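You operate a simulated robot arm through the tools that you are given. There is no shell and no other tool.

You run a simulated robot arm. Do the job below in one go: nothing can be reset, and whatever is moved stays where it is left.

## Task
Build up the tall housing: clean filter, blue seal ring, lid, then clamp it tight.

Only the result counts: the job must be done as asked and must still hold three seconds after the hand-in. Knocking over, shifting, dropping, spilling or breaking anything else fails it. A push-on lid holds only when it is set on centred and level and pressed home; a screw cap is set on level and turned clockwise until tight.

## Robot
A 7-joint arm with a three-finger gripper, fixed in place. Base frame: the origin is on the floor under the middle of its stand, x ahead of it, y to its left, z up; the work surface is at about z = 90.2. Readings come in cm, rad, newtons and seconds.
It reaches about 134.2 cm from its shoulder. Its first joint turns from -2.897 to 2.897 rad. Payload 2.69 kg.
Tool frame: the origin (TCP) lies between the finger pads and is the grasp point; the fingertips stand 3 cm ahead of it; z points along the fingers, y is the line along which they close. The gripper opens to 12.8 cm; its body begins 11.7 cm behind the TCP.
Orientation is told as [roll, pitch, yaw] about the base's x, y, z axes, in that order, counted from this pose: with the fingers straight down and closing along the base's y, the tool's x points along the base's -x, its y along +y and its z along -z.

## Interface
- The arm moves only by the tool arm_command. Its arguments are lists of equal length, an entry for each row: "offset": the shift along the tool's x, y, z in cm, a list of three; "angular": the turn, a rotation vector about the tool's x, y, z in rad, a list of three; "fingers": the finger opening in cm, from 0 to 12.8. In form: {"offset": [[dx, dy, dz], ...], "angular": [[rx, ry, rz], ...], "fingers": [fingers, ...]}. A call has 1 to 20 rows; each row is the pose to reach, as a shift and turn from the pose commanded when the call began, along the tool's axes at that moment. Rows are played at 5 a second. More than 5 cm and 0.15 rad between two rows, or a gripper value outside its range, and nothing of the call is played. Where a pose cannot be reached the arm comes as near as it can. A force on the tool above 70 N (or 10 N above the force at the start of the call, whichever is more), or a blocked arm, ends the call early, and 0.2 s more pass. The fingers move at their own pace (about 12.7 cm/s each) and stop on an object; they squeeze with about 30 N. The grip force told is the motor's: it shows also when the fingers shut on nothing. Time passes only in rows, and 0.2 s behind the last, so rows that repeat a pose let the fingers close. It gives the time, the measured TCP pose, the force on the tool (base axes), the opening and the grip force at its end, in the units of the frame above (readings bear some noise), with the torque about the TCP (base axes, N m) and any sound that the robot's microphone picked up.
- Cameras (640 x 400 px; columns grow to the right, rows downward): "scene" is fixed at [5.16, -49.05, 162.28]; the picture's right is [0.79, -0.61, 0.00], its down [-0.24, -0.30, -0.92] and it looks along [0.56, 0.73, -0.39] (base axes); focal length 328 px, centre (320, 200). "wrist" rides on the gripper at [5.8, 5.4, -13.1] in the tool frame; the picture's right is [-0.68, 0.74, 0.00], its down [-0.62, -0.57, -0.55] and it looks along [-0.40, -0.37, 0.84] (tool axes); focal length 234 px, centre (320, 200). There is no depth. A picture from a camera that has moved, and an enlarged one, comes with that camera's place and axes in the base frame and with its lens. The place of the scene camera against the robot may be out by one fixed shift of up to 1.2 cm in any direction.
- capture(camera): a new picture of that camera. It takes no simulated time.
- slide_trunk(by): moves the trunk up (or, below 0, down) by that many cm; the arm rides with it, the base frame stays. It gives what a move gives, with no picture.
- enlarge(camera, box): a new picture of the part [left, top, right, bottom] of that camera's present view, enlarged. It takes no simulated time.
- job_done(): hands the job in; it is judged then, once.

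Nothing tells you positions but the pictures and the camera data. Unless the task says otherwise, let go and move clear before handing in.

The tools are called after "Request:" as a command line: name --argument value ..., lists and objects as JSON in quotes. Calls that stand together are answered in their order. arm_command: Moves the arm, as the interface text tells. Its arguments: {"type":"object","properties":{"offset":{"type":"array"},"angular":{"type":"array"},"fingers":{"type":"array"}},"required":["offset","angular","fingers"]} The other tools are called the same way: slide_trunk (by) moves the trunk up or down; capture (camera) takes a picture; enlarge (camera, box) takes an enlarged picture of a part of a camera's view; job_done () hands the job in.

At the start:

```text
clock: 0.0
tool_pos: [52.19, 43.1, 147.3]
orientation: [0.0, 0.0, -0.001]
contact_force: [-0.3, -0.1, 0.4]
ft_torque: [0.02, 0.0, -0.01]
opening: 12.84
gripper_force: 0.0
trunk travel left (down, up): [-15.0, 20.0]
```

scene: 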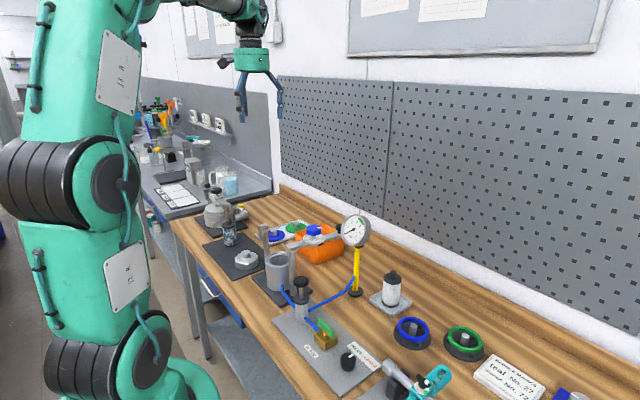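
wrist: 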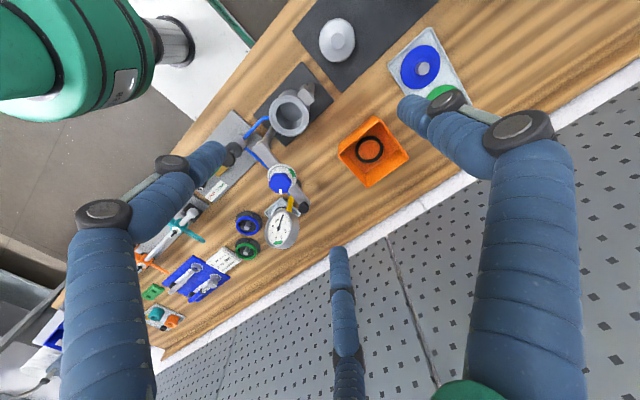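

I see a workbench with a housing in a stand, filters, rings and a lid; I'll look closer before moving anything.

Request:
enlarge --camera "scene" --box '[180, 180, 340, 280]'

Request:
enlarge --camera "scene" --box '[240, 200, 400, 300]'

Request:
enlarge --camera "scene" --box '[260, 290, 436, 400]'

Request:
enlarge --camera "scene" --box '[360, 260, 584, 400]'

Request:
enlarge --camera "wrist" --box '[220, 0, 476, 160]'

Request:
enlarge --camera "wrist" --box '[130, 110, 386, 270]'

Request:
enlarge --camera "wrist" --box '[100, 200, 356, 360]'

```text
4.00 times, centred on (260, 230) of scene
camera zoom: at [5.16, -49.05, 162.28], right [0.79, -0.61, 0.0], down [-0.24, -0.3, -0.92], along [0.56, 0.73, -0.39], focal length 1314 px, centre (560, 80)
```

zoom: 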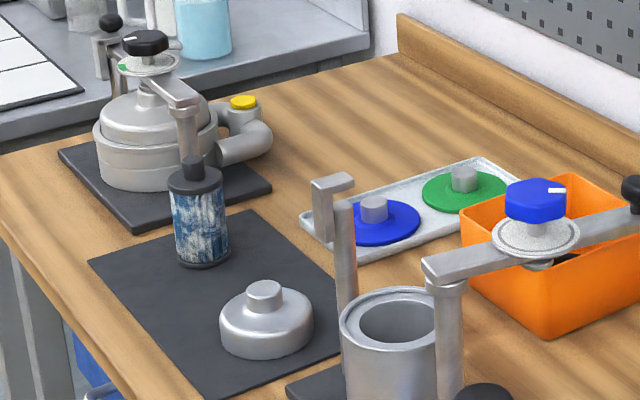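

```text
4.00 times, centred on (320, 250) of scene
camera zoom: at [5.16, -49.05, 162.28], right [0.79, -0.61, 0.0], down [-0.24, -0.3, -0.92], along [0.56, 0.73, -0.39], focal length 1314 px, centre (320, 0)
```

zoom: 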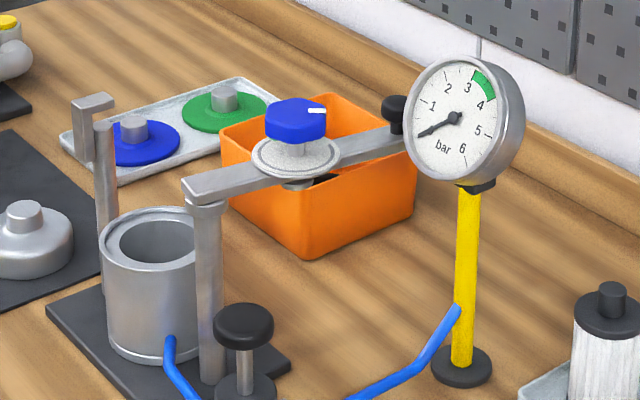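

```text
3.64 times, centred on (348, 345) of scene
camera zoom: at [5.16, -49.05, 162.28], right [0.79, -0.61, 0.0], down [-0.24, -0.3, -0.92], along [0.56, 0.73, -0.39], focal length 1194 px, centre (218, -327)
```

zoom: 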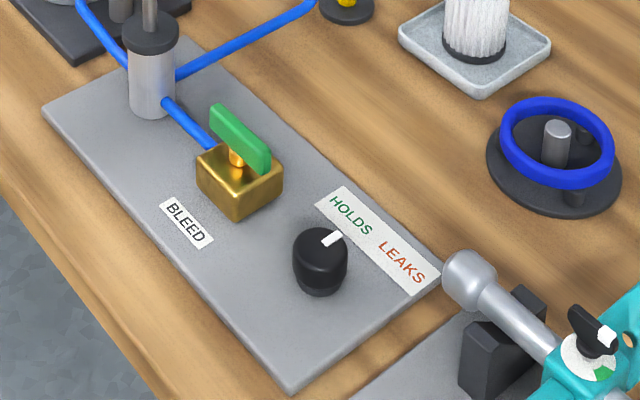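

```text
2.86 times, centred on (472, 330) of scene
camera zoom: at [5.16, -49.05, 162.28], right [0.79, -0.61, 0.0], down [-0.24, -0.3, -0.92], along [0.56, 0.73, -0.39], focal length 938 px, centre (-114, -171)
```

zoom: 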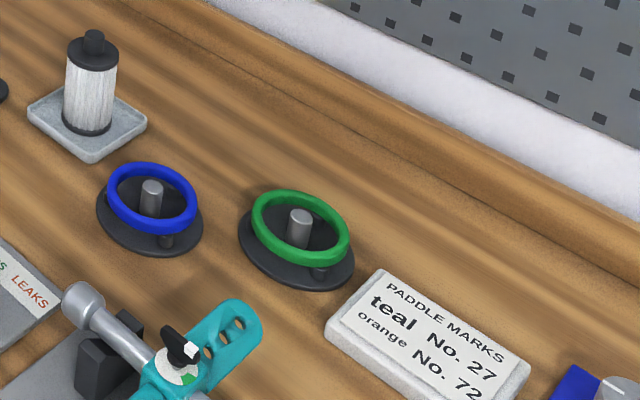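

```text
2.50 times, centred on (348, 80) of wrist
camera zoom: at [46.5, 48.57, 160.59], right [0.68, 0.74, 0.0], down [0.62, -0.57, 0.55], along [0.4, -0.37, -0.84], focal length 585 px, centre (250, 500)
```

zoom: 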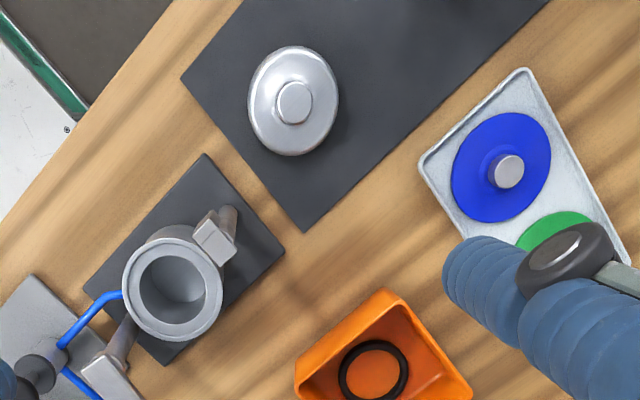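

```text
2.50 times, centred on (258, 190) of wrist
camera zoom: at [46.5, 48.57, 160.59], right [0.68, 0.74, 0.0], down [0.62, -0.57, 0.55], along [0.4, -0.37, -0.84], focal length 585 px, centre (475, 225)
```

zoom: 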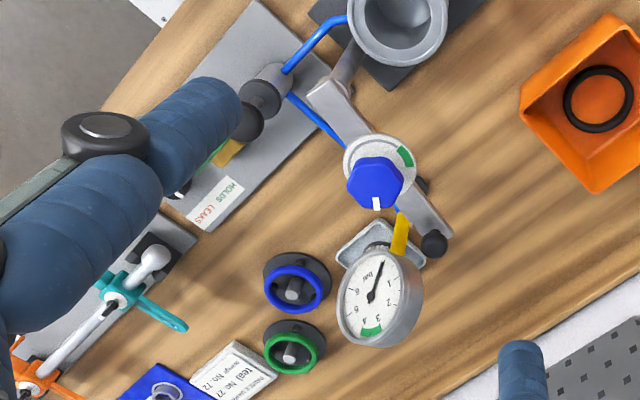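

```text
2.50 times, centred on (228, 280) of wrist
camera zoom: at [46.5, 48.57, 160.59], right [0.68, 0.74, 0.0], down [0.62, -0.57, 0.55], along [0.4, -0.37, -0.84], focal length 585 px, centre (550, 0)
```

zoom: 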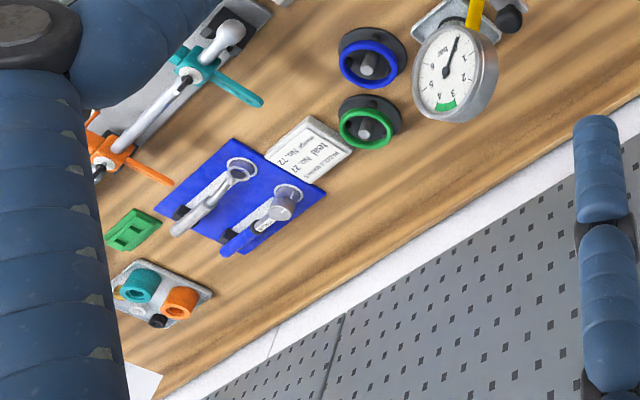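

The empty tall housing stands near (51, 34) between a pivot post and a hook post. The clean white filter is near (74, 4), the blue ring near (68, -7) and the silver lid near (48, 52). I'll move for a better look and watch how the fingers close.

Request:
arm_command --offset '[[2, 2, 3], [4, 4, 6], [6, 6, 9], [7, 7, 12], [7, 7, 12], [7, 7, 12]]' --angular '[[0, 0, 0], [0, 0, 0], [0, 0, 0], [0, 0, 0], [0, 0, 0], [0, 0, 0]]' --fingers '[12.8, 12.8, 12.8, 12.8, 12.8, 12.8]'

Request:
capture --camera "wrist"

Request:
enlarge --camera "wrist" --box '[220, 120, 380, 220]'

Request:
arm_command --offset '[[0, 0, 0], [0, 0, 0], [0, 0, 0]]' --angular '[[0, 0, 0], [0, 0, 0], [0, 0, 0]]' --fingers '[2, 2, 2]'

Request:
capture --camera "wrist"

Request:
enlarge --camera "scene" --box '[180, 0, 340, 140]'

```text
clock: 1.4
tool_pos: [45.24, 50.22, 135.4]
orientation: [0.0, 0.001, 0.002]
contact_force: [0.5, 0.5, 0.6]
ft_torque: [0.05, -0.02, 0.04]
opening: 12.8
gripper_force: 0.0
trunk travel left (down, up): [-15.0, 20.0]
```

```text
taken
camera wrist: at [39.45, 55.62, 148.56], right [0.68, 0.74, 0.0], down [0.62, -0.57, 0.55], along [0.4, -0.37, -0.84], focal length 234 px, centre (320, 200)
```

wrist: 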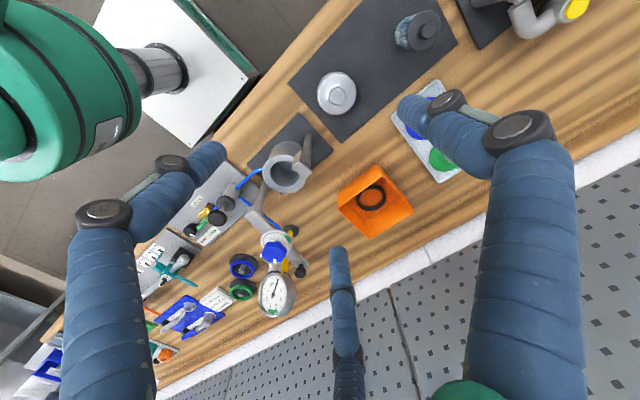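

```text
4.00 times, centred on (300, 170) of wrist
camera zoom: at [39.45, 55.62, 148.56], right [0.68, 0.74, 0.0], down [0.62, -0.57, 0.55], along [0.4, -0.37, -0.84], focal length 937 px, centre (400, 320)
```

zoom: 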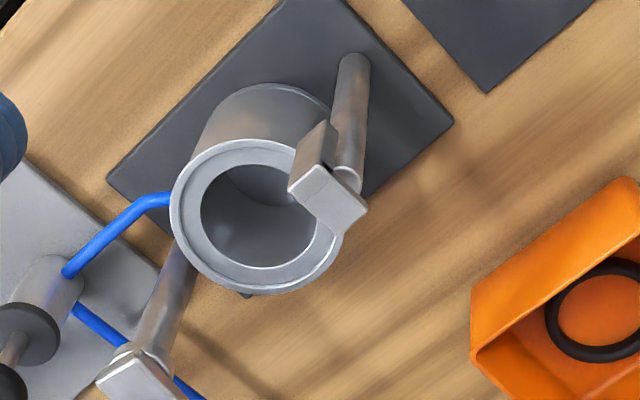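

```text
clock: 2.2
tool_pos: [45.21, 50.18, 135.55]
orientation: [-0.001, 0.0, 0.0]
contact_force: [0.3, -0.4, 0.3]
ft_torque: [0.01, 0.02, -0.01]
opening: 1.99
gripper_force: 0.0
trunk travel left (down, up): [-15.0, 20.0]
```

```text
taken
camera wrist: at [39.46, 55.64, 148.55], right [0.68, 0.74, 0.0], down [0.62, -0.57, 0.55], along [0.4, -0.37, -0.84], focal length 234 px, centre (320, 200)
```

wrist: 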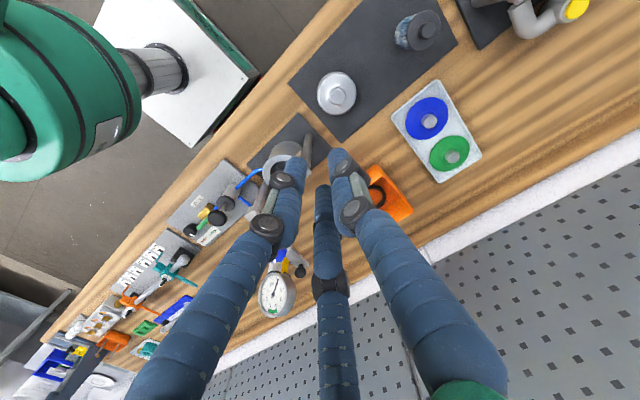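

```text
2.86 times, centred on (260, 70) of scene
camera zoom: at [5.16, -49.05, 162.28], right [0.79, -0.61, 0.0], down [-0.24, -0.3, -0.92], along [0.56, 0.73, -0.39], focal length 938 px, centre (491, 571)
```

zoom: 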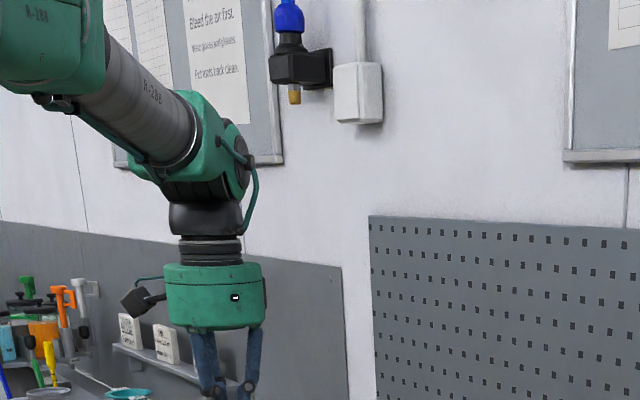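

The gripper closes radially like a three-jaw chuck, which suits round parts. There are notes on the wall, so I'll read those and check the assembled reference housing.

Request:
enlarge --camera "scene" --box '[180, 0, 260, 60]'

Request:
enlarge --camera "scene" --box '[340, 0, 500, 60]'

Request:
enlarge --camera "scene" --box '[195, 185, 275, 235]'

Request:
enlarge --camera "scene" --box '[250, 210, 370, 300]'

Request:
enlarge --camera "scene" --box '[480, 340, 640, 400]'

Request:
enlarge --camera "wrist" --box '[300, 0, 460, 100]'

```text
6.67 times, centred on (220, 30) of scene
camera zoom: at [5.16, -49.05, 162.28], right [0.79, -0.61, 0.0], down [-0.24, -0.3, -0.92], along [0.56, 0.73, -0.39], focal length 2189 px, centre (987, 1333)
```

zoom: 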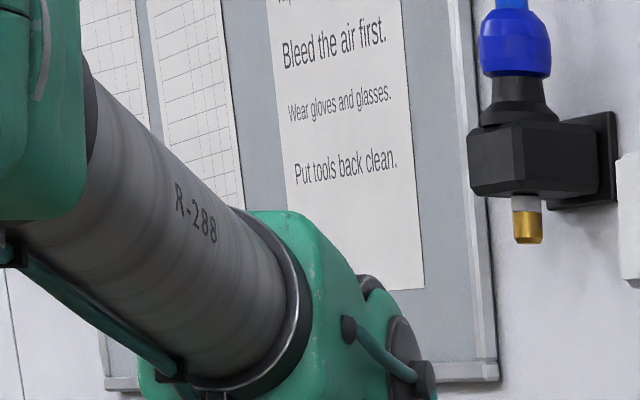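

```text
4.00 times, centred on (420, 30) of scene
camera zoom: at [5.16, -49.05, 162.28], right [0.79, -0.61, 0.0], down [-0.24, -0.3, -0.92], along [0.56, 0.73, -0.39], focal length 1314 px, centre (-80, 880)
```

zoom: 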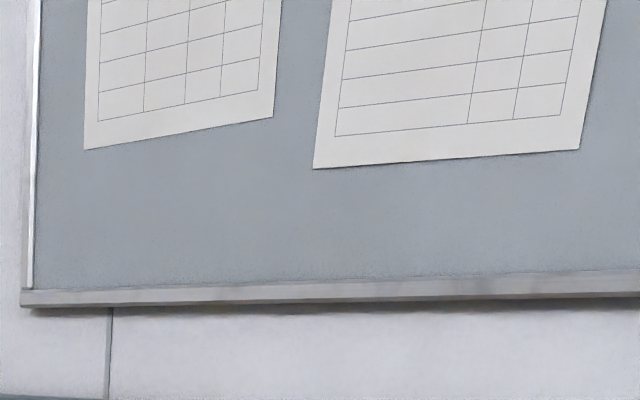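

```text
8.00 times, centred on (235, 210) of scene
camera zoom: at [5.16, -49.05, 162.28], right [0.79, -0.61, 0.0], down [-0.24, -0.3, -0.92], along [0.56, 0.73, -0.39], focal length 2627 px, centre (1000, 120)
```

zoom: 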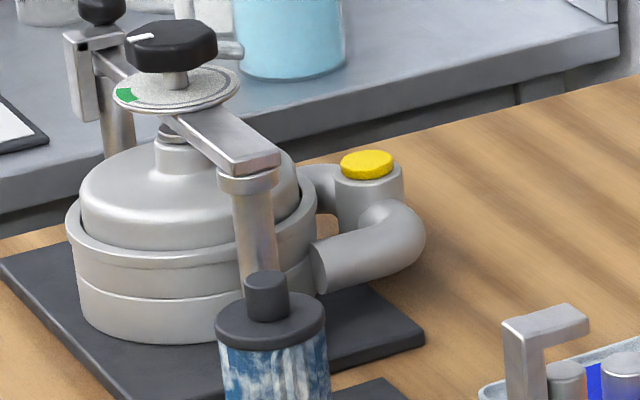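

```text
4.44 times, centred on (310, 255) of scene
camera zoom: at [5.16, -49.05, 162.28], right [0.79, -0.61, 0.0], down [-0.24, -0.3, -0.92], along [0.56, 0.73, -0.39], focal length 1460 px, centre (364, -44)
```

zoom: 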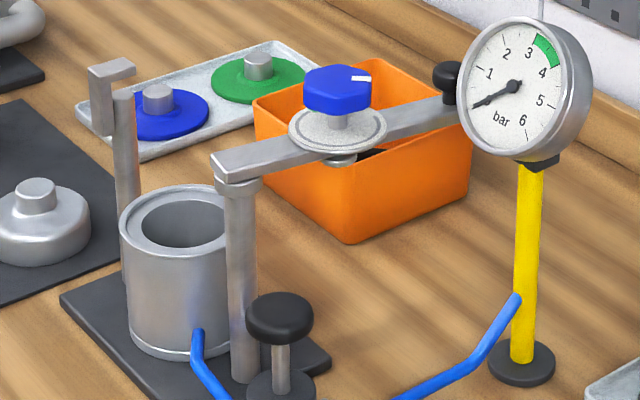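

```text
4.00 times, centred on (560, 370) of scene
camera zoom: at [5.16, -49.05, 162.28], right [0.79, -0.61, 0.0], down [-0.24, -0.3, -0.92], along [0.56, 0.73, -0.39], focal length 1314 px, centre (-640, -480)
```

zoom: 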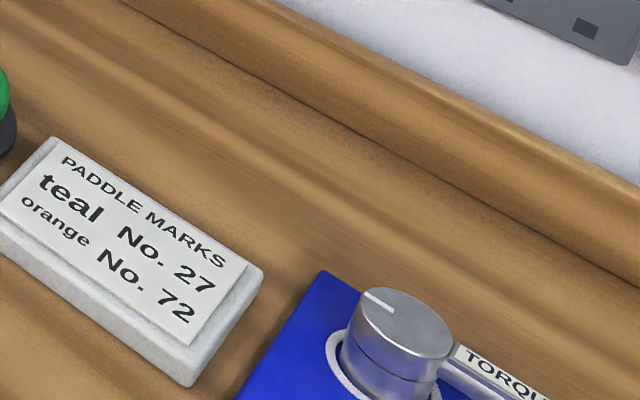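

```text
4.00 times, centred on (380, 50) of wrist
camera zoom: at [39.46, 55.64, 148.55], right [0.68, 0.74, 0.0], down [0.62, -0.57, 0.55], along [0.4, -0.37, -0.84], focal length 937 px, centre (80, 800)
```

zoom: 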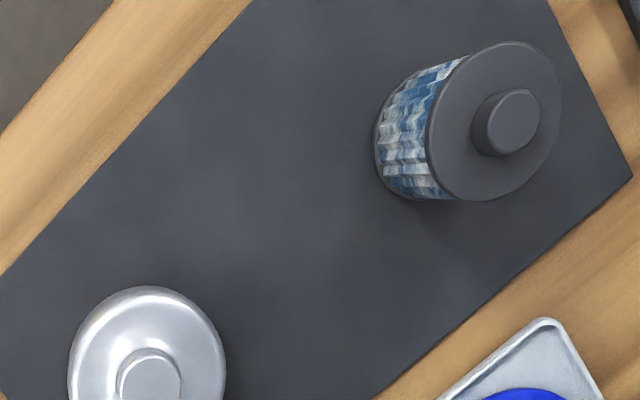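

The filter's top knob is the handle for inserting it. I'll travel high over the bench to the clean filter and yaw the hand so the camera stays on the robot's side, away from the gauge.

Request:
arm_command --offset '[[-1.2, -3.7, 0], [-2.4, -7.4, 0], [-3.6, -11.1, 0], [-4.8, -14.8, 0], [-6, -18.5, 0], [-7.2, -22.2, 0], [-8.4, -25.9, 0], [-9.6, -29.6, 0], [-10.8, -33.3, 0], [-12, -37, 0], [-13.2, -40.7, 0], [-14.4, -44.4, 0], [-15.6, -48.1, 0], [-16.8, -51.8, 0], [-16.8, -51.8, 0]]' --angular '[[0, 0, -0.112], [0, 0, -0.224], [0, 0, -0.336], [0, 0, -0.448], [0, 0, -0.56], [0, 0, -0.672], [0, 0, -0.784], [0, 0, -0.896], [0, 0, -1.008], [0, 0, -1.12], [0, 0, -1.232], [0, 0, -1.344], [0, 0, -1.456], [0, 0, -1.5708], [0, 0, -1.5708]]' --fingers '[12.8, 12.8, 12.8, 12.8, 12.8, 12.8, 12.8, 12.8, 12.8, 12.8, 12.8, 12.8, 12.8, 12.8, 12.8]'

Request:
capture --camera "wrist"

Request:
capture --camera "scene"

```text
clock: 5.4
tool_pos: [62.25, -1.9, 135.39]
orientation: [0.0, 0.0, 1.574]
contact_force: [1.2, -1.1, -0.3]
ft_torque: [0.06, 0.02, 0.0]
opening: 12.81
gripper_force: 0.0
trunk travel left (down, up): [-15.0, 20.0]
```

```text
taken
camera wrist: at [56.98, -7.74, 148.49], right [-0.74, 0.68, 0.0], down [0.57, 0.62, 0.55], along [0.37, 0.4, -0.84], focal length 234 px, centre (320, 200)
```

wrist: 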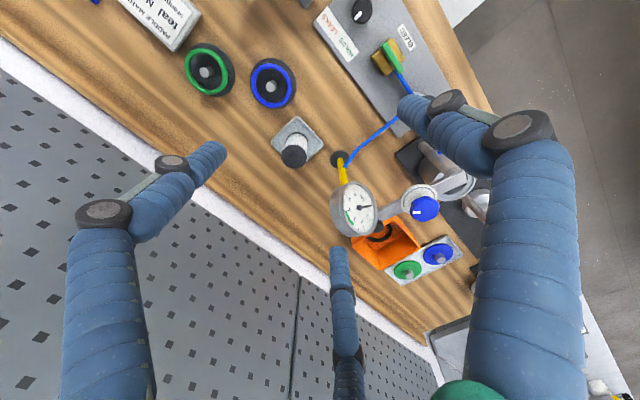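

```text
taken
```

scene: 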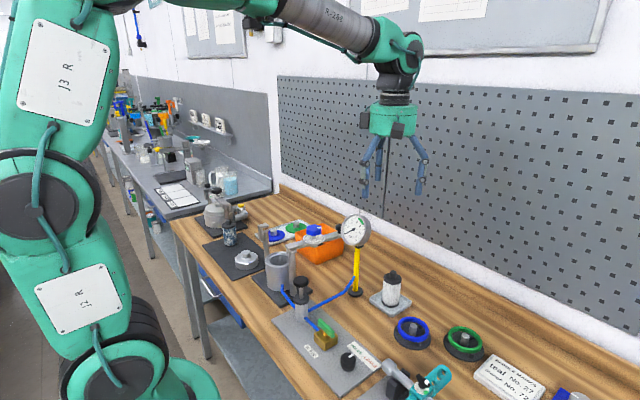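

I can see the filter, both rings and the clamp from here. I'll enlarge to measure them.

Request:
enlarge --camera "wrist" --box '[250, 100, 350, 180]'

Request:
enlarge --camera "wrist" --box '[170, 30, 310, 120]'

Request:
enlarge --camera "wrist" --box '[320, 100, 500, 290]'

```text
5.00 times, centred on (300, 140) of wrist
camera zoom: at [56.98, -7.74, 148.49], right [-0.74, 0.68, 0.0], down [0.57, 0.62, 0.55], along [0.37, 0.4, -0.84], focal length 1171 px, centre (420, 500)
```

zoom: 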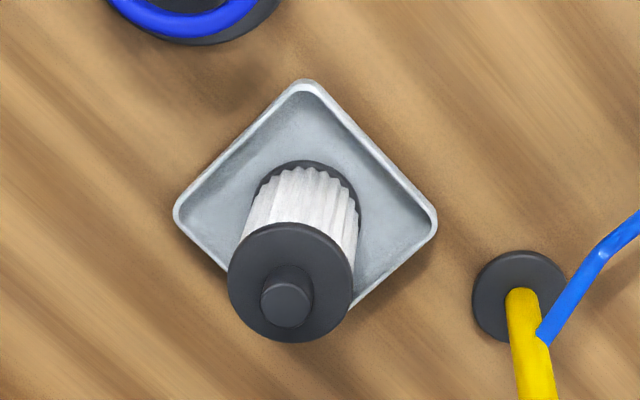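

```text
4.44 times, centred on (240, 75) of wrist
camera zoom: at [56.98, -7.74, 148.49], right [-0.74, 0.68, 0.0], down [0.57, 0.62, 0.55], along [0.37, 0.4, -0.84], focal length 1041 px, centre (676, 756)
```

zoom: 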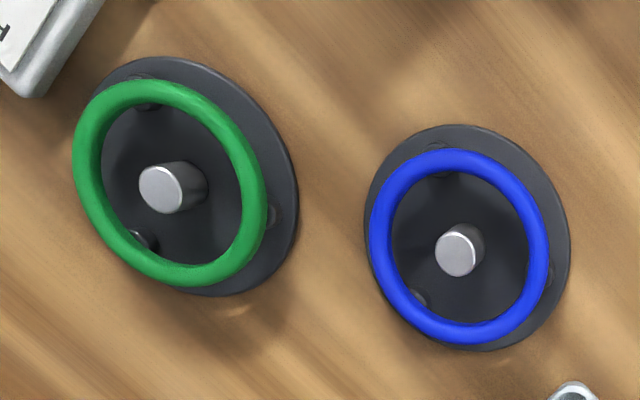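

```text
2.11 times, centred on (410, 195) of wrist
camera zoom: at [56.98, -7.74, 148.49], right [-0.74, 0.68, 0.0], down [0.57, 0.62, 0.55], along [0.37, 0.4, -0.84], focal length 493 px, centre (130, 210)
```

zoom: 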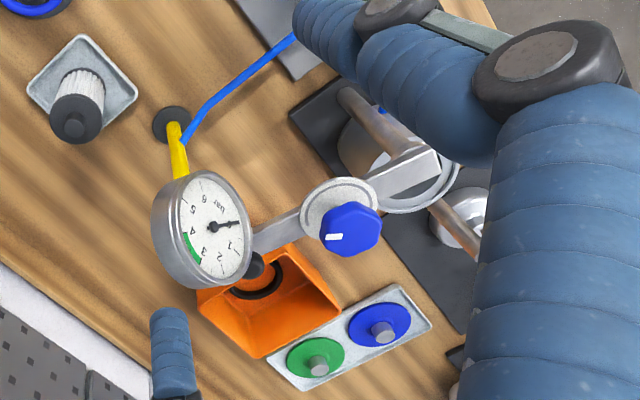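

The clean filter stands at about (74.6, 3.1), its cap top near z = 100.8 and its knob top near 103. I'll hover above it and check the alignment.

Request:
arm_command --offset '[[-1.2, -3.1, 3.0], [-2.5, -6.2, 6.5], [-3.7, -9.3, 10.0], [-5.0, -12.3, 13.4], [-5.0, -12.3, 15.4], [-5.0, -12.3, 15.4]]' --angular '[[0, 0, 0], [0, 0, 0], [0, 0, 0], [0, 0, 0], [0, 0, 0], [0, 0, 0]]' --fingers '[12.8, 10, 8, 8, 8, 8]'

Request:
capture --camera "wrist"

Request:
capture --camera "scene"

```text
clock: 6.8
tool_pos: [74.48, 3.23, 120.29]
orientation: [-0.001, 0.001, 1.57]
contact_force: [0.1, 0.0, -0.5]
ft_torque: [-0.01, -0.03, -0.01]
opening: 8.0
gripper_force: 0.0
trunk travel left (down, up): [-15.0, 20.0]
```

```text
taken
camera wrist: at [69.08, -2.56, 133.31], right [-0.74, 0.68, 0.0], down [0.56, 0.62, 0.55], along [0.37, 0.4, -0.84], focal length 234 px, centre (320, 200)
```

wrist: 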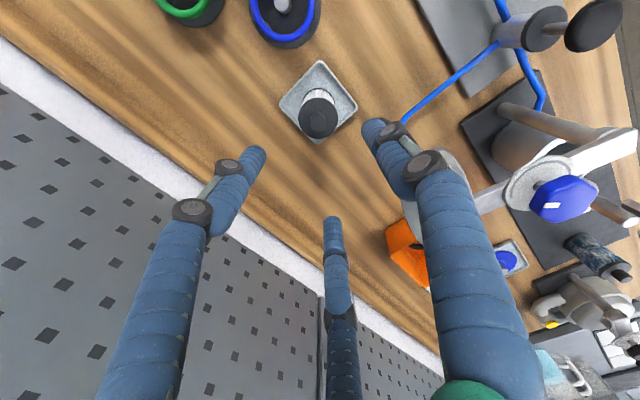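

```text
taken
```

scene: 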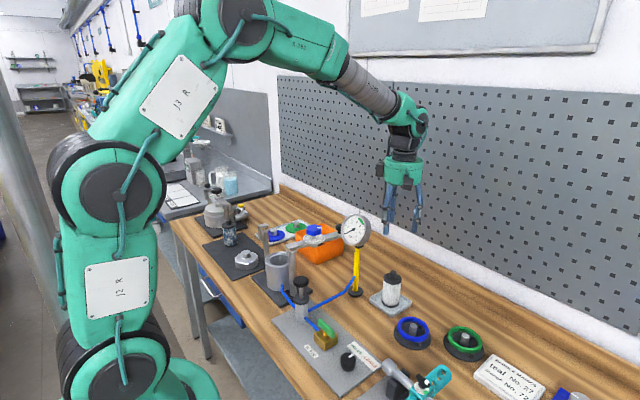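

Request:
enlarge --camera "wrist" --box '[268, 50, 368, 150]'

Request:
enlarge --camera "wrist" --box '[420, 90, 640, 230]'

Request:
enlarge --camera "wrist" --box '[220, 0, 340, 60]'

```text
4.00 times, centred on (318, 100) of wrist
camera zoom: at [69.08, -2.56, 133.31], right [-0.74, 0.68, 0.0], down [0.56, 0.62, 0.55], along [0.37, 0.4, -0.84], focal length 937 px, centre (328, 600)
```

zoom: 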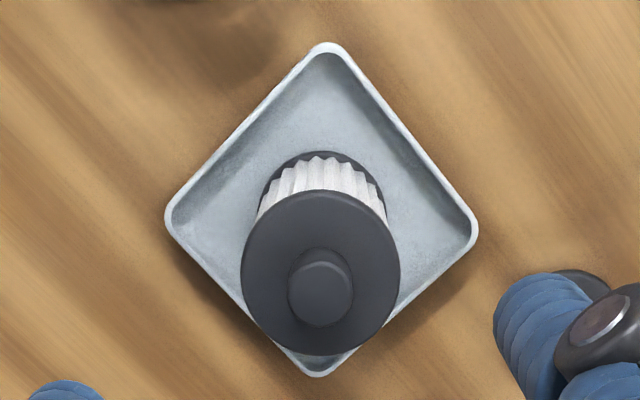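

```text
2.86 times, centred on (530, 160) of wrist
camera zoom: at [69.08, -2.56, 133.31], right [-0.74, 0.68, 0.0], down [0.56, 0.62, 0.55], along [0.37, 0.4, -0.84], focal length 669 px, centre (-280, 314)
```

zoom: 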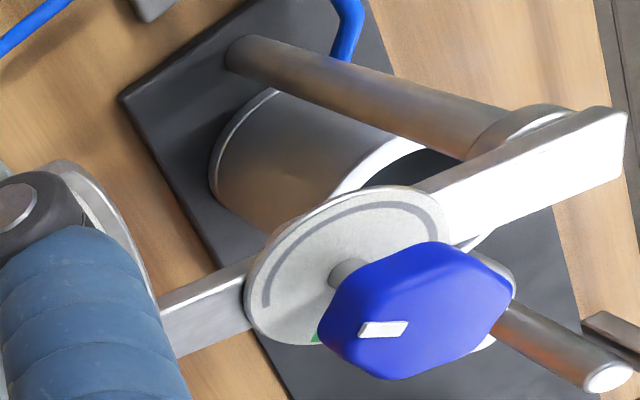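

```text
5.33 times, centred on (280, 30) of wrist
camera zoom: at [69.08, -2.56, 133.31], right [-0.74, 0.68, 0.0], down [0.56, 0.62, 0.55], along [0.37, 0.4, -0.84], focal length 1249 px, centre (533, 1107)
```

zoom: 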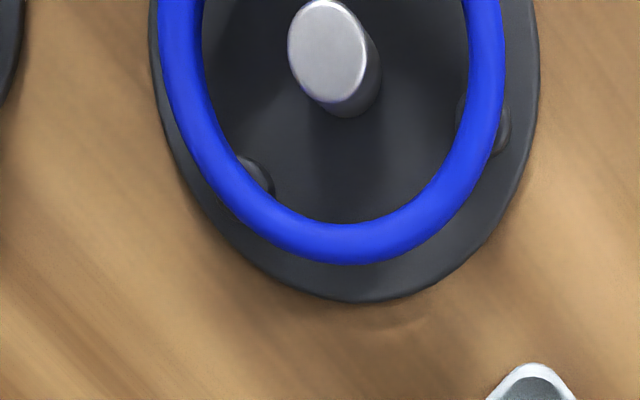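

The alignment is close, with the filter axis at about (74.8, 3.3). I'll lower over the knob with the fingers partly open and look again before closing.

Request:
arm_command --offset '[[-0.05, -0.2, 4.0], [-0.1, -0.34, 8.0], [-0.1, -0.34, 11.5], [-0.1, -0.34, 14.0], [-0.1, -0.34, 14.0]]' --angular '[[0, 0, 0], [0, 0, 0], [0, 0, 0], [0, 0, 0], [0, 0, 0]]' --fingers '[6, 6, 6, 6, 6]'

Request:
capture --camera "wrist"

Request:
enlarge --camera "scene" --box '[330, 180, 490, 320]'

```text
clock: 8.0
tool_pos: [74.81, 3.57, 106.27]
orientation: [0.0, 0.001, 1.571]
contact_force: [0.0, 0.4, -0.5]
ft_torque: [-0.02, -0.01, -0.01]
opening: 6.01
gripper_force: 0.0
trunk travel left (down, up): [-15.0, 20.0]
```

```text
taken
camera wrist: at [69.45, -2.33, 119.31], right [-0.74, 0.68, 0.0], down [0.57, 0.62, 0.55], along [0.37, 0.4, -0.84], focal length 234 px, centre (320, 200)
```

wrist: 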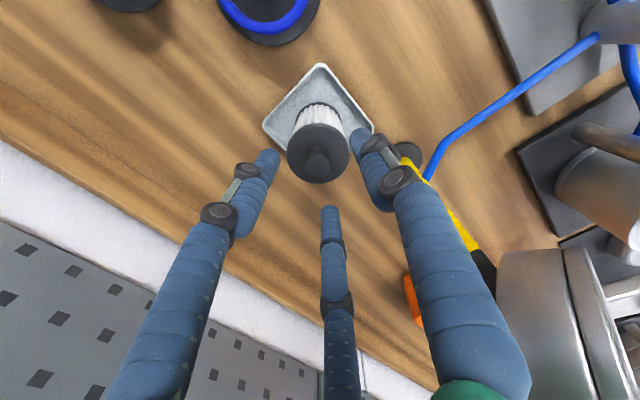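

```text
2.86 times, centred on (410, 250) of scene
camera zoom: at [5.16, -49.05, 162.28], right [0.79, -0.61, 0.0], down [-0.24, -0.3, -0.92], along [0.56, 0.73, -0.39], focal length 938 px, centre (63, 57)
```

zoom: 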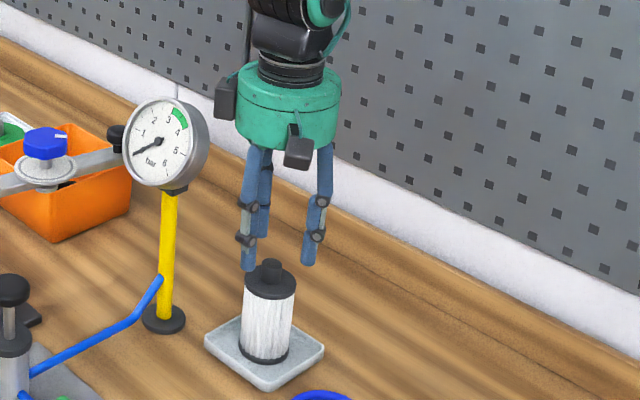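

Request:
enlarge --camera "wrist" --box '[240, 90, 400, 230]'

```text
2.86 times, centred on (320, 160) of wrist
camera zoom: at [69.45, -2.33, 119.31], right [-0.74, 0.68, 0.0], down [0.57, 0.62, 0.55], along [0.37, 0.4, -0.84], focal length 669 px, centre (320, 314)
```

zoom: 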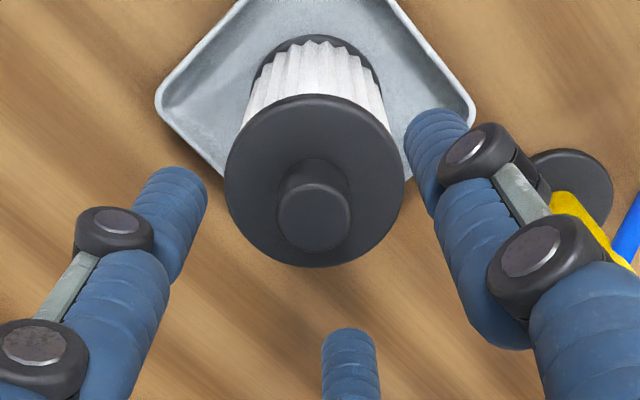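

The filter sits within 2 mm of the hand's axis. I'll lower onto the knob and close.

Request:
arm_command --offset '[[0.2, 0.0, 1.2], [0.2, 0.0, 2.5], [0.2, 0.0, 2.5], [0.2, 0.0, 2.5], [0.2, 0.0, 2.5], [0.2, 0.0, 2.5]]' --angular '[[0, 0, 0], [0, 0, 0], [0, 0, 0], [0, 0, 0], [0, 0, 0], [0, 0, 0]]' --fingers '[6, 6, 3, 1, 0.5, 0.5]'

Request:
enlarge --camera "wrist" --box '[240, 90, 400, 230]'

Request:
enlarge --camera "scene" --box '[350, 220, 450, 320]'

```text
clock: 9.4
tool_pos: [74.56, 3.3, 103.66]
orientation: [-0.001, -0.001, 1.57]
contact_force: [0.3, 0.3, 1.1]
ft_torque: [0.01, 0.05, 0.0]
opening: 2.1
gripper_force: 30.2
trunk travel left (down, up): [-15.0, 20.0]
```

```text
2.86 times, centred on (320, 160) of wrist
camera zoom: at [69.35, -2.47, 116.76], right [-0.74, 0.68, 0.0], down [0.57, 0.62, 0.55], along [0.37, 0.4, -0.84], focal length 669 px, centre (320, 314)
```

zoom: 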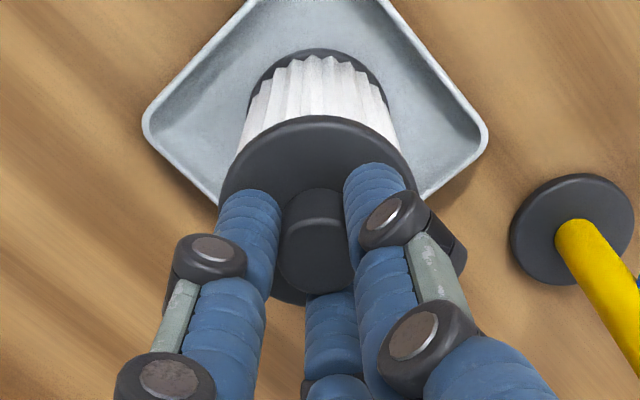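

```text
4.00 times, centred on (400, 270) of scene
camera zoom: at [5.16, -49.05, 162.28], right [0.79, -0.61, 0.0], down [-0.24, -0.3, -0.92], along [0.56, 0.73, -0.39], focal length 1314 px, centre (0, -80)
```

zoom: 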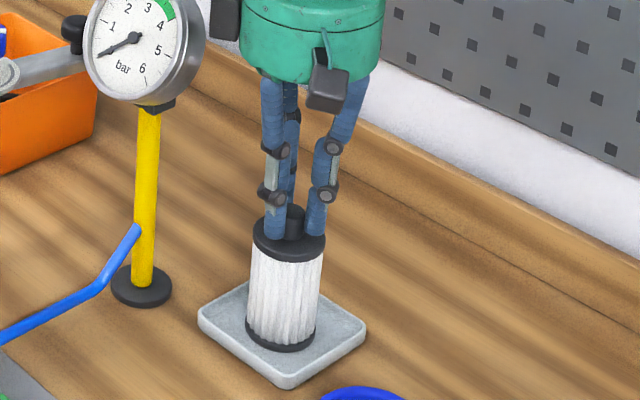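

The filter is gripped on its knob (2.1 cm). I'll lift it straight up and check it hangs true, and study the reference clamp on the low housing.

Request:
arm_command --offset '[[0, 0, -1.5], [0, 0, -4], [0, 0, -8], [0, 0, -12], [0, 0, -16], [0, 0, -20], [0, 0, -24], [0, 0, -28], [0, 0, -31], [0, 0, -33.5], [0, 0, -33.5]]' --angular '[[0, 0, 0], [0, 0, 0], [0, 0, 0], [0, 0, 0], [0, 0, 0], [0, 0, 0], [0, 0, 0], [0, 0, 0], [0, 0, 0], [0, 0, 0], [0, 0, 0]]' --fingers '[0.5, 0.5, 0.5, 0.5, 0.5, 0.5, 0.5, 0.5, 0.5, 0.5, 0.5]'

Request:
capture --camera "wrist"

Request:
capture --camera "scene"

Request:
enlarge --camera "scene" --box '[200, 180, 232, 200]'

Request:
enlarge --camera "scene" --box '[250, 215, 314, 255]'

```text
clock: 11.8
tool_pos: [74.41, 3.43, 137.16]
orientation: [0.0, 0.0, 1.571]
contact_force: [-0.3, 0.1, -1.7]
ft_torque: [0.0, -0.04, 0.0]
opening: 2.09
gripper_force: 29.8
trunk travel left (down, up): [-15.0, 20.0]
```

```text
taken
camera wrist: at [69.25, -2.46, 150.19], right [-0.74, 0.68, 0.0], down [0.57, 0.62, 0.55], along [0.37, 0.4, -0.84], focal length 234 px, centre (320, 200)
```

wrist: 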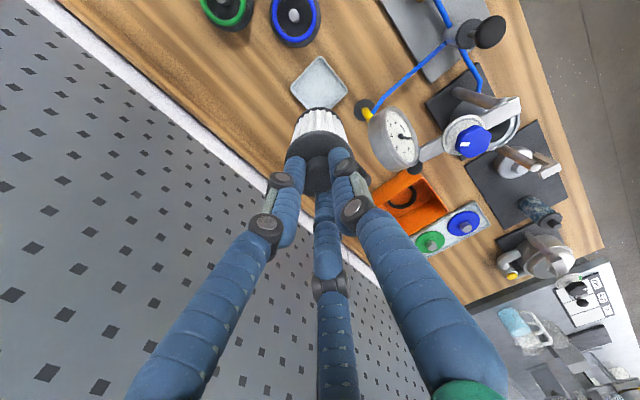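

```text
taken
```

scene: 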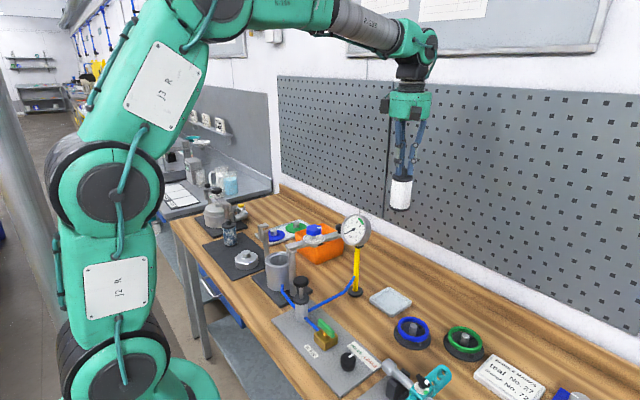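

```text
16.00 times, centred on (216, 190) of scene
camera zoom: at [5.16, -49.05, 162.28], right [0.79, -0.61, 0.0], down [-0.24, -0.3, -0.92], along [0.56, 0.73, -0.39], focal length 5254 px, centre (1984, 360)
```

zoom: 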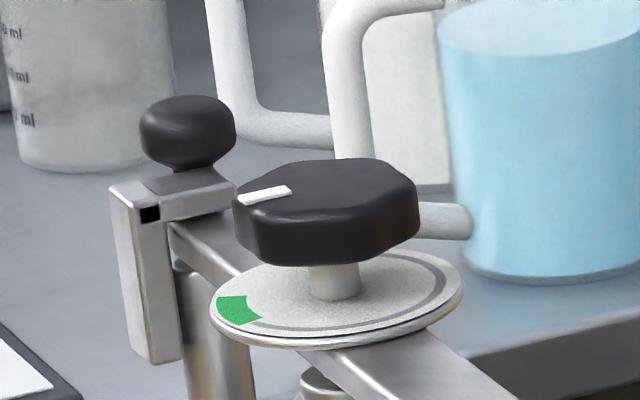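

```text
10.00 times, centred on (282, 235) of scene
camera zoom: at [5.16, -49.05, 162.28], right [0.79, -0.61, 0.0], down [-0.24, -0.3, -0.92], along [0.56, 0.73, -0.39], focal length 3284 px, centre (700, -150)
```

zoom: 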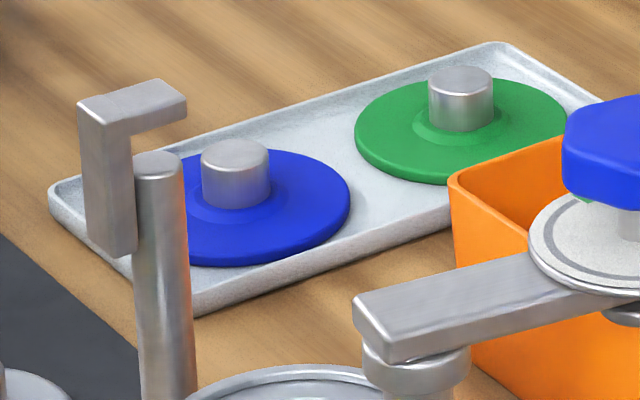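

The filter hangs straight. On the catch, the arm swings over the round post, under the top bar and against the plate, and tight means the pointer sits over the green sector. I'll carry the filter around the gauge to above the housing.

Request:
arm_command --offset '[[-1.15, 4.1, 0], [-2.3, 8.2, 0], [-3.45, 12.4, 0], [-4.6, 16.5, 0], [-8.2, 17.4, 0], [-11.8, 18.3, 0], [-15.4, 19.2, 0], [-19, 20.1, 0], [-22.6, 21, 0], [-26.2, 21.9, 0], [-29.8, 22.7, 0], [-29.8, 22.7, 0], [-29.8, 22.7, 0]]' --angular '[[0, 0, 0], [0, 0, 0], [0, 0, 0], [0, 0, 0], [0, 0, 0], [0, 0, 0], [0, 0, 0], [0, 0, 0], [0, 0, 0], [0, 0, 0], [0, 0, 0], [0, 0, 0], [0, 0, 0]]' --fingers '[0.5, 0.5, 0.5, 0.5, 0.5, 0.5, 0.5, 0.5, 0.5, 0.5, 0.5, 0.5, 0.5]'

Request:
capture --camera "wrist"

Request:
capture --camera "scene"

Request:
enlarge --camera "wrist" --box '[240, 20, 400, 150]'

```text
clock: 14.6
tool_pos: [52.11, 32.99, 137.24]
orientation: [0.0, 0.0, 1.572]
contact_force: [0.6, -0.5, -1.5]
ft_torque: [0.0, -0.01, 0.0]
opening: 2.11
gripper_force: 29.7
trunk travel left (down, up): [-15.0, 20.0]
```

```text
taken
camera wrist: at [46.75, 27.16, 150.27], right [-0.74, 0.68, 0.0], down [0.57, 0.62, 0.55], along [0.37, 0.4, -0.84], focal length 234 px, centre (320, 200)
```

wrist: 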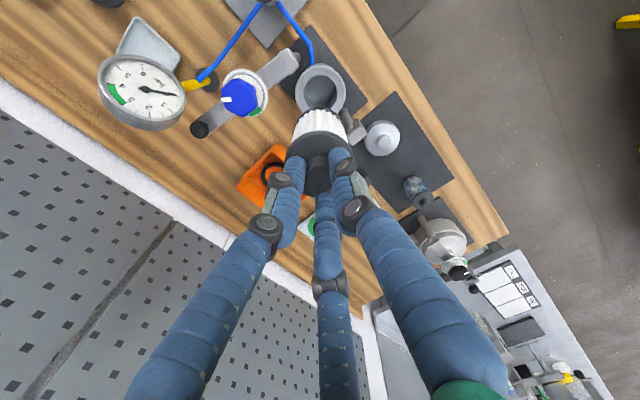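

```text
taken
```

scene: 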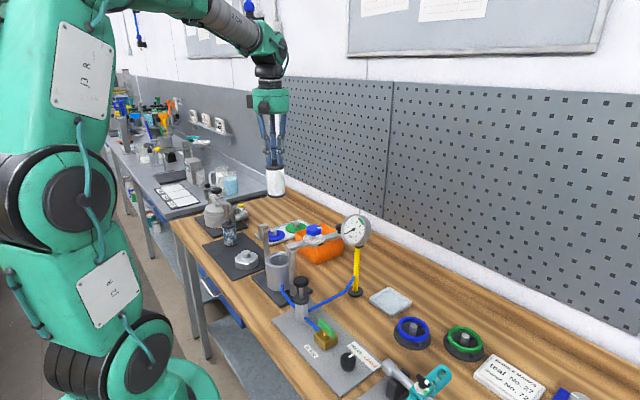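

```text
3.08 times, centred on (320, 85) of wrist
camera zoom: at [46.75, 27.16, 150.27], right [-0.74, 0.68, 0.0], down [0.57, 0.62, 0.55], along [0.37, 0.4, -0.84], focal length 720 px, centre (320, 554)
```

zoom: 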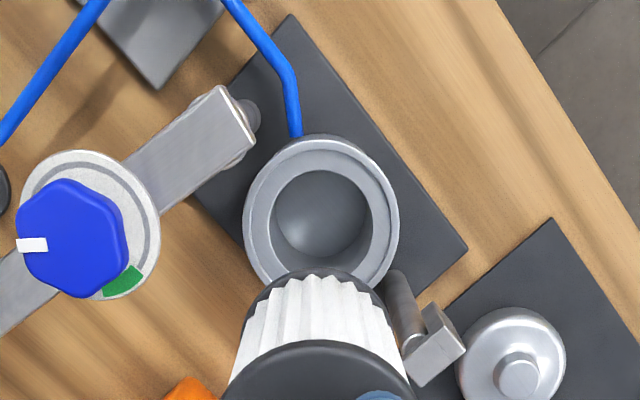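

I can see straight down onto the housing rim beside the filter. I'll zoom further to pin the centre.

Request:
enlarge --camera "wrist" --box '[290, 55, 370, 105]'

Request:
enlarge --camera "wrist" --box '[220, 40, 300, 110]'

```text
8.00 times, centred on (330, 80) of wrist
camera zoom: at [46.75, 27.16, 150.27], right [-0.74, 0.68, 0.0], down [0.57, 0.62, 0.55], along [0.37, 0.4, -0.84], focal length 1873 px, centre (240, 1160)
```

zoom: 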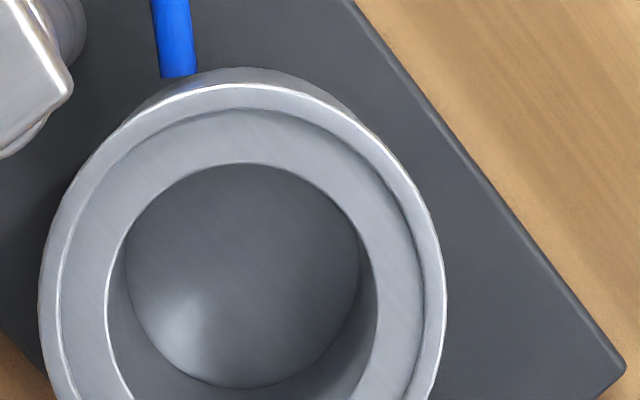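

```text
5.71 times, centred on (260, 75) of wrist
camera zoom: at [46.75, 27.16, 150.27], right [-0.74, 0.68, 0.0], down [0.57, 0.62, 0.55], along [0.37, 0.4, -0.84], focal length 1338 px, centre (663, 914)
```

zoom: 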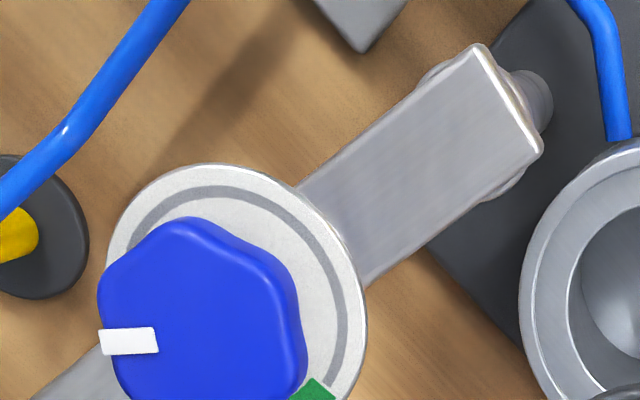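

The rim centre now agrees across three views: (52.0, 33.0), rim z about 100, hole radius 3.4 cm, seat out to 4.5 cm, floor near z = 91. I'll lower the filter until it's just above the rim and check.

Request:
arm_command --offset '[[-0.05, 0.1, 4], [-0.05, 0.1, 8], [-0.05, 0.1, 12], [-0.05, 0.1, 16], [-0.05, 0.1, 19.5], [-0.05, 0.1, 22], [-0.05, 0.1, 22], [-0.05, 0.1, 22]]' --angular '[[0, 0, 0], [0, 0, 0], [0, 0, 0], [0, 0, 0], [0, 0, 0], [0, 0, 0], [0, 0, 0], [0, 0, 0]]' --fingers '[0.5, 0.5, 0.5, 0.5, 0.5, 0.5, 0.5, 0.5]'

Request:
capture --camera "wrist"

Request:
enlarge --camera "scene" --box '[210, 150, 370, 310]'

```text
clock: 16.4
tool_pos: [51.99, 33.19, 115.09]
orientation: [0.0, 0.0, 1.574]
contact_force: [0.1, 0.0, -0.7]
ft_torque: [0.02, -0.02, 0.0]
opening: 2.1
gripper_force: 30.1
trunk travel left (down, up): [-15.0, 20.0]
```

```text
taken
camera wrist: at [46.74, 27.38, 128.17], right [-0.74, 0.68, 0.0], down [0.57, 0.62, 0.55], along [0.37, 0.4, -0.84], focal length 234 px, centre (320, 200)
```

wrist: 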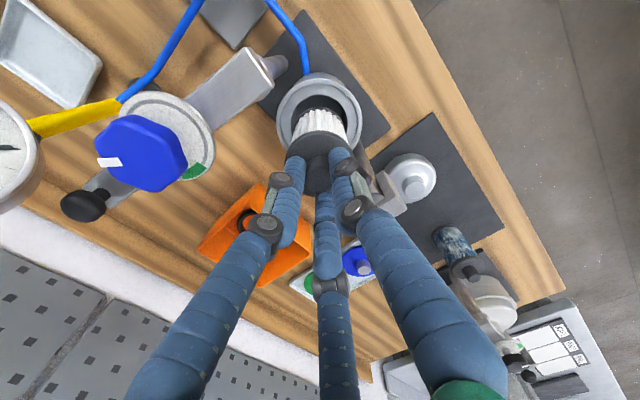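

```text
2.50 times, centred on (290, 230) of scene
camera zoom: at [5.16, -49.05, 162.28], right [0.79, -0.61, 0.0], down [-0.24, -0.3, -0.92], along [0.56, 0.73, -0.39], focal length 821 px, centre (395, 125)
```

zoom: 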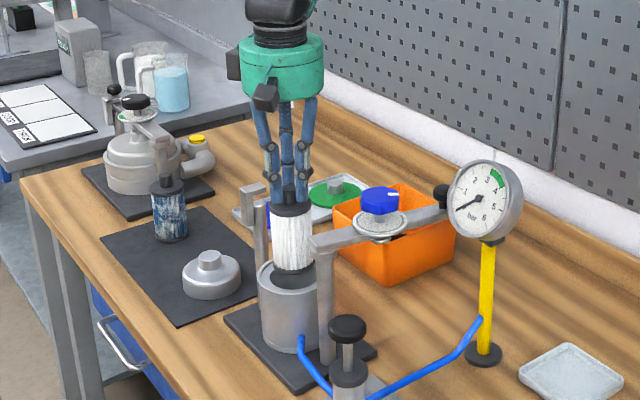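

Request:
enlarge --camera "wrist" --box '[260, 60, 380, 160]'

Request:
enlarge --camera "wrist" --box '[340, 130, 460, 230]'

Request:
enlarge --camera "scene" --box '[250, 210, 330, 310]'

```text
4.00 times, centred on (320, 110) of wrist
camera zoom: at [46.74, 27.38, 128.17], right [-0.74, 0.68, 0.0], down [0.57, 0.62, 0.55], along [0.37, 0.4, -0.84], focal length 937 px, centre (320, 560)
```

zoom: 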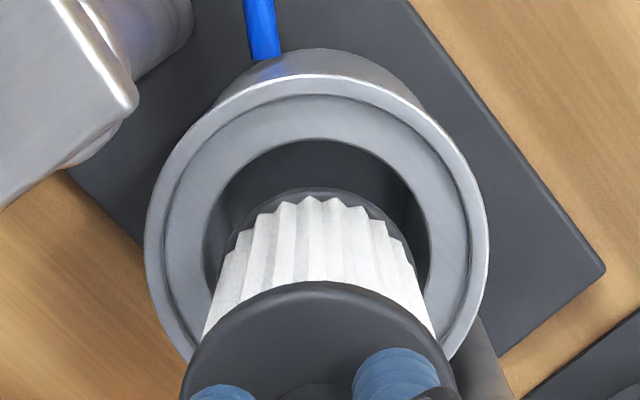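

```text
4.00 times, centred on (400, 180) of wrist
camera zoom: at [46.74, 27.38, 128.17], right [-0.74, 0.68, 0.0], down [0.57, 0.62, 0.55], along [0.37, 0.4, -0.84], focal length 937 px, centre (0, 280)
```

zoom: 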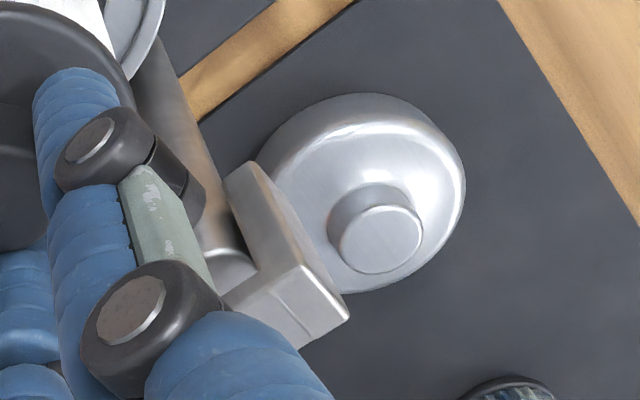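

```text
4.00 times, centred on (290, 260) of scene
camera zoom: at [5.16, -49.05, 162.28], right [0.79, -0.61, 0.0], down [-0.24, -0.3, -0.92], along [0.56, 0.73, -0.39], focal length 1314 px, centre (440, -40)
```

zoom: 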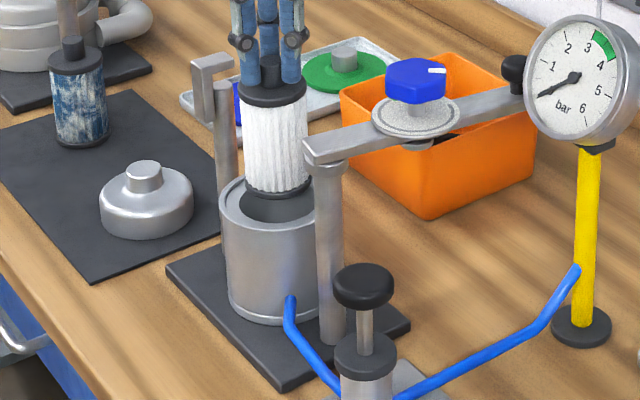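

The filter is centred over the hole within about a millimetre. I'll lower it in.

Request:
arm_command --offset '[[0, 0, 2], [0, 0, 4], [0, 0, 6], [0, 0, 8], [0, 0, 10], [0, 0, 11], [0, 0, 11]]' --angular '[[0, 0, 0], [0, 0, 0], [0, 0, 0], [0, 0, 0], [0, 0, 0], [0, 0, 0], [0, 0, 0]]' --fingers '[0.5, 0.5, 0.5, 0.5, 0.5, 0.5, 0.5]'

Request:
enlarge --camera "wrist" --box '[240, 90, 400, 230]'

```text
clock: 18.0
tool_pos: [52.06, 33.21, 104.63]
orientation: [-0.006, -0.003, 1.57]
contact_force: [2.5, 0.7, 39.5]
ft_torque: [0.01, -0.02, 0.04]
opening: 2.1
gripper_force: 30.1
trunk travel left (down, up): [-15.0, 20.0]
```

```text
2.86 times, centred on (320, 160) of wrist
camera zoom: at [46.64, 27.39, 117.6], right [-0.74, 0.68, 0.0], down [0.56, 0.61, 0.55], along [0.38, 0.41, -0.83], focal length 669 px, centre (320, 314)
```

zoom: 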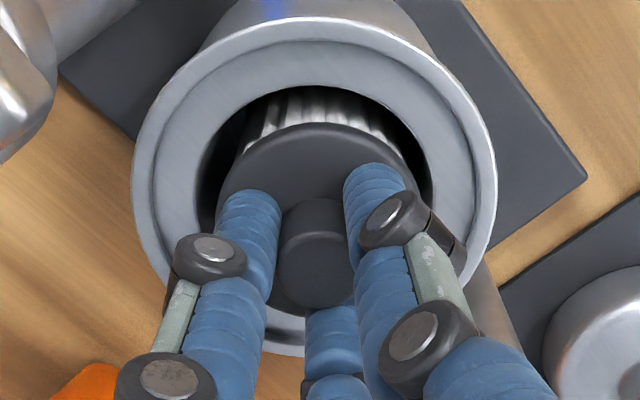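

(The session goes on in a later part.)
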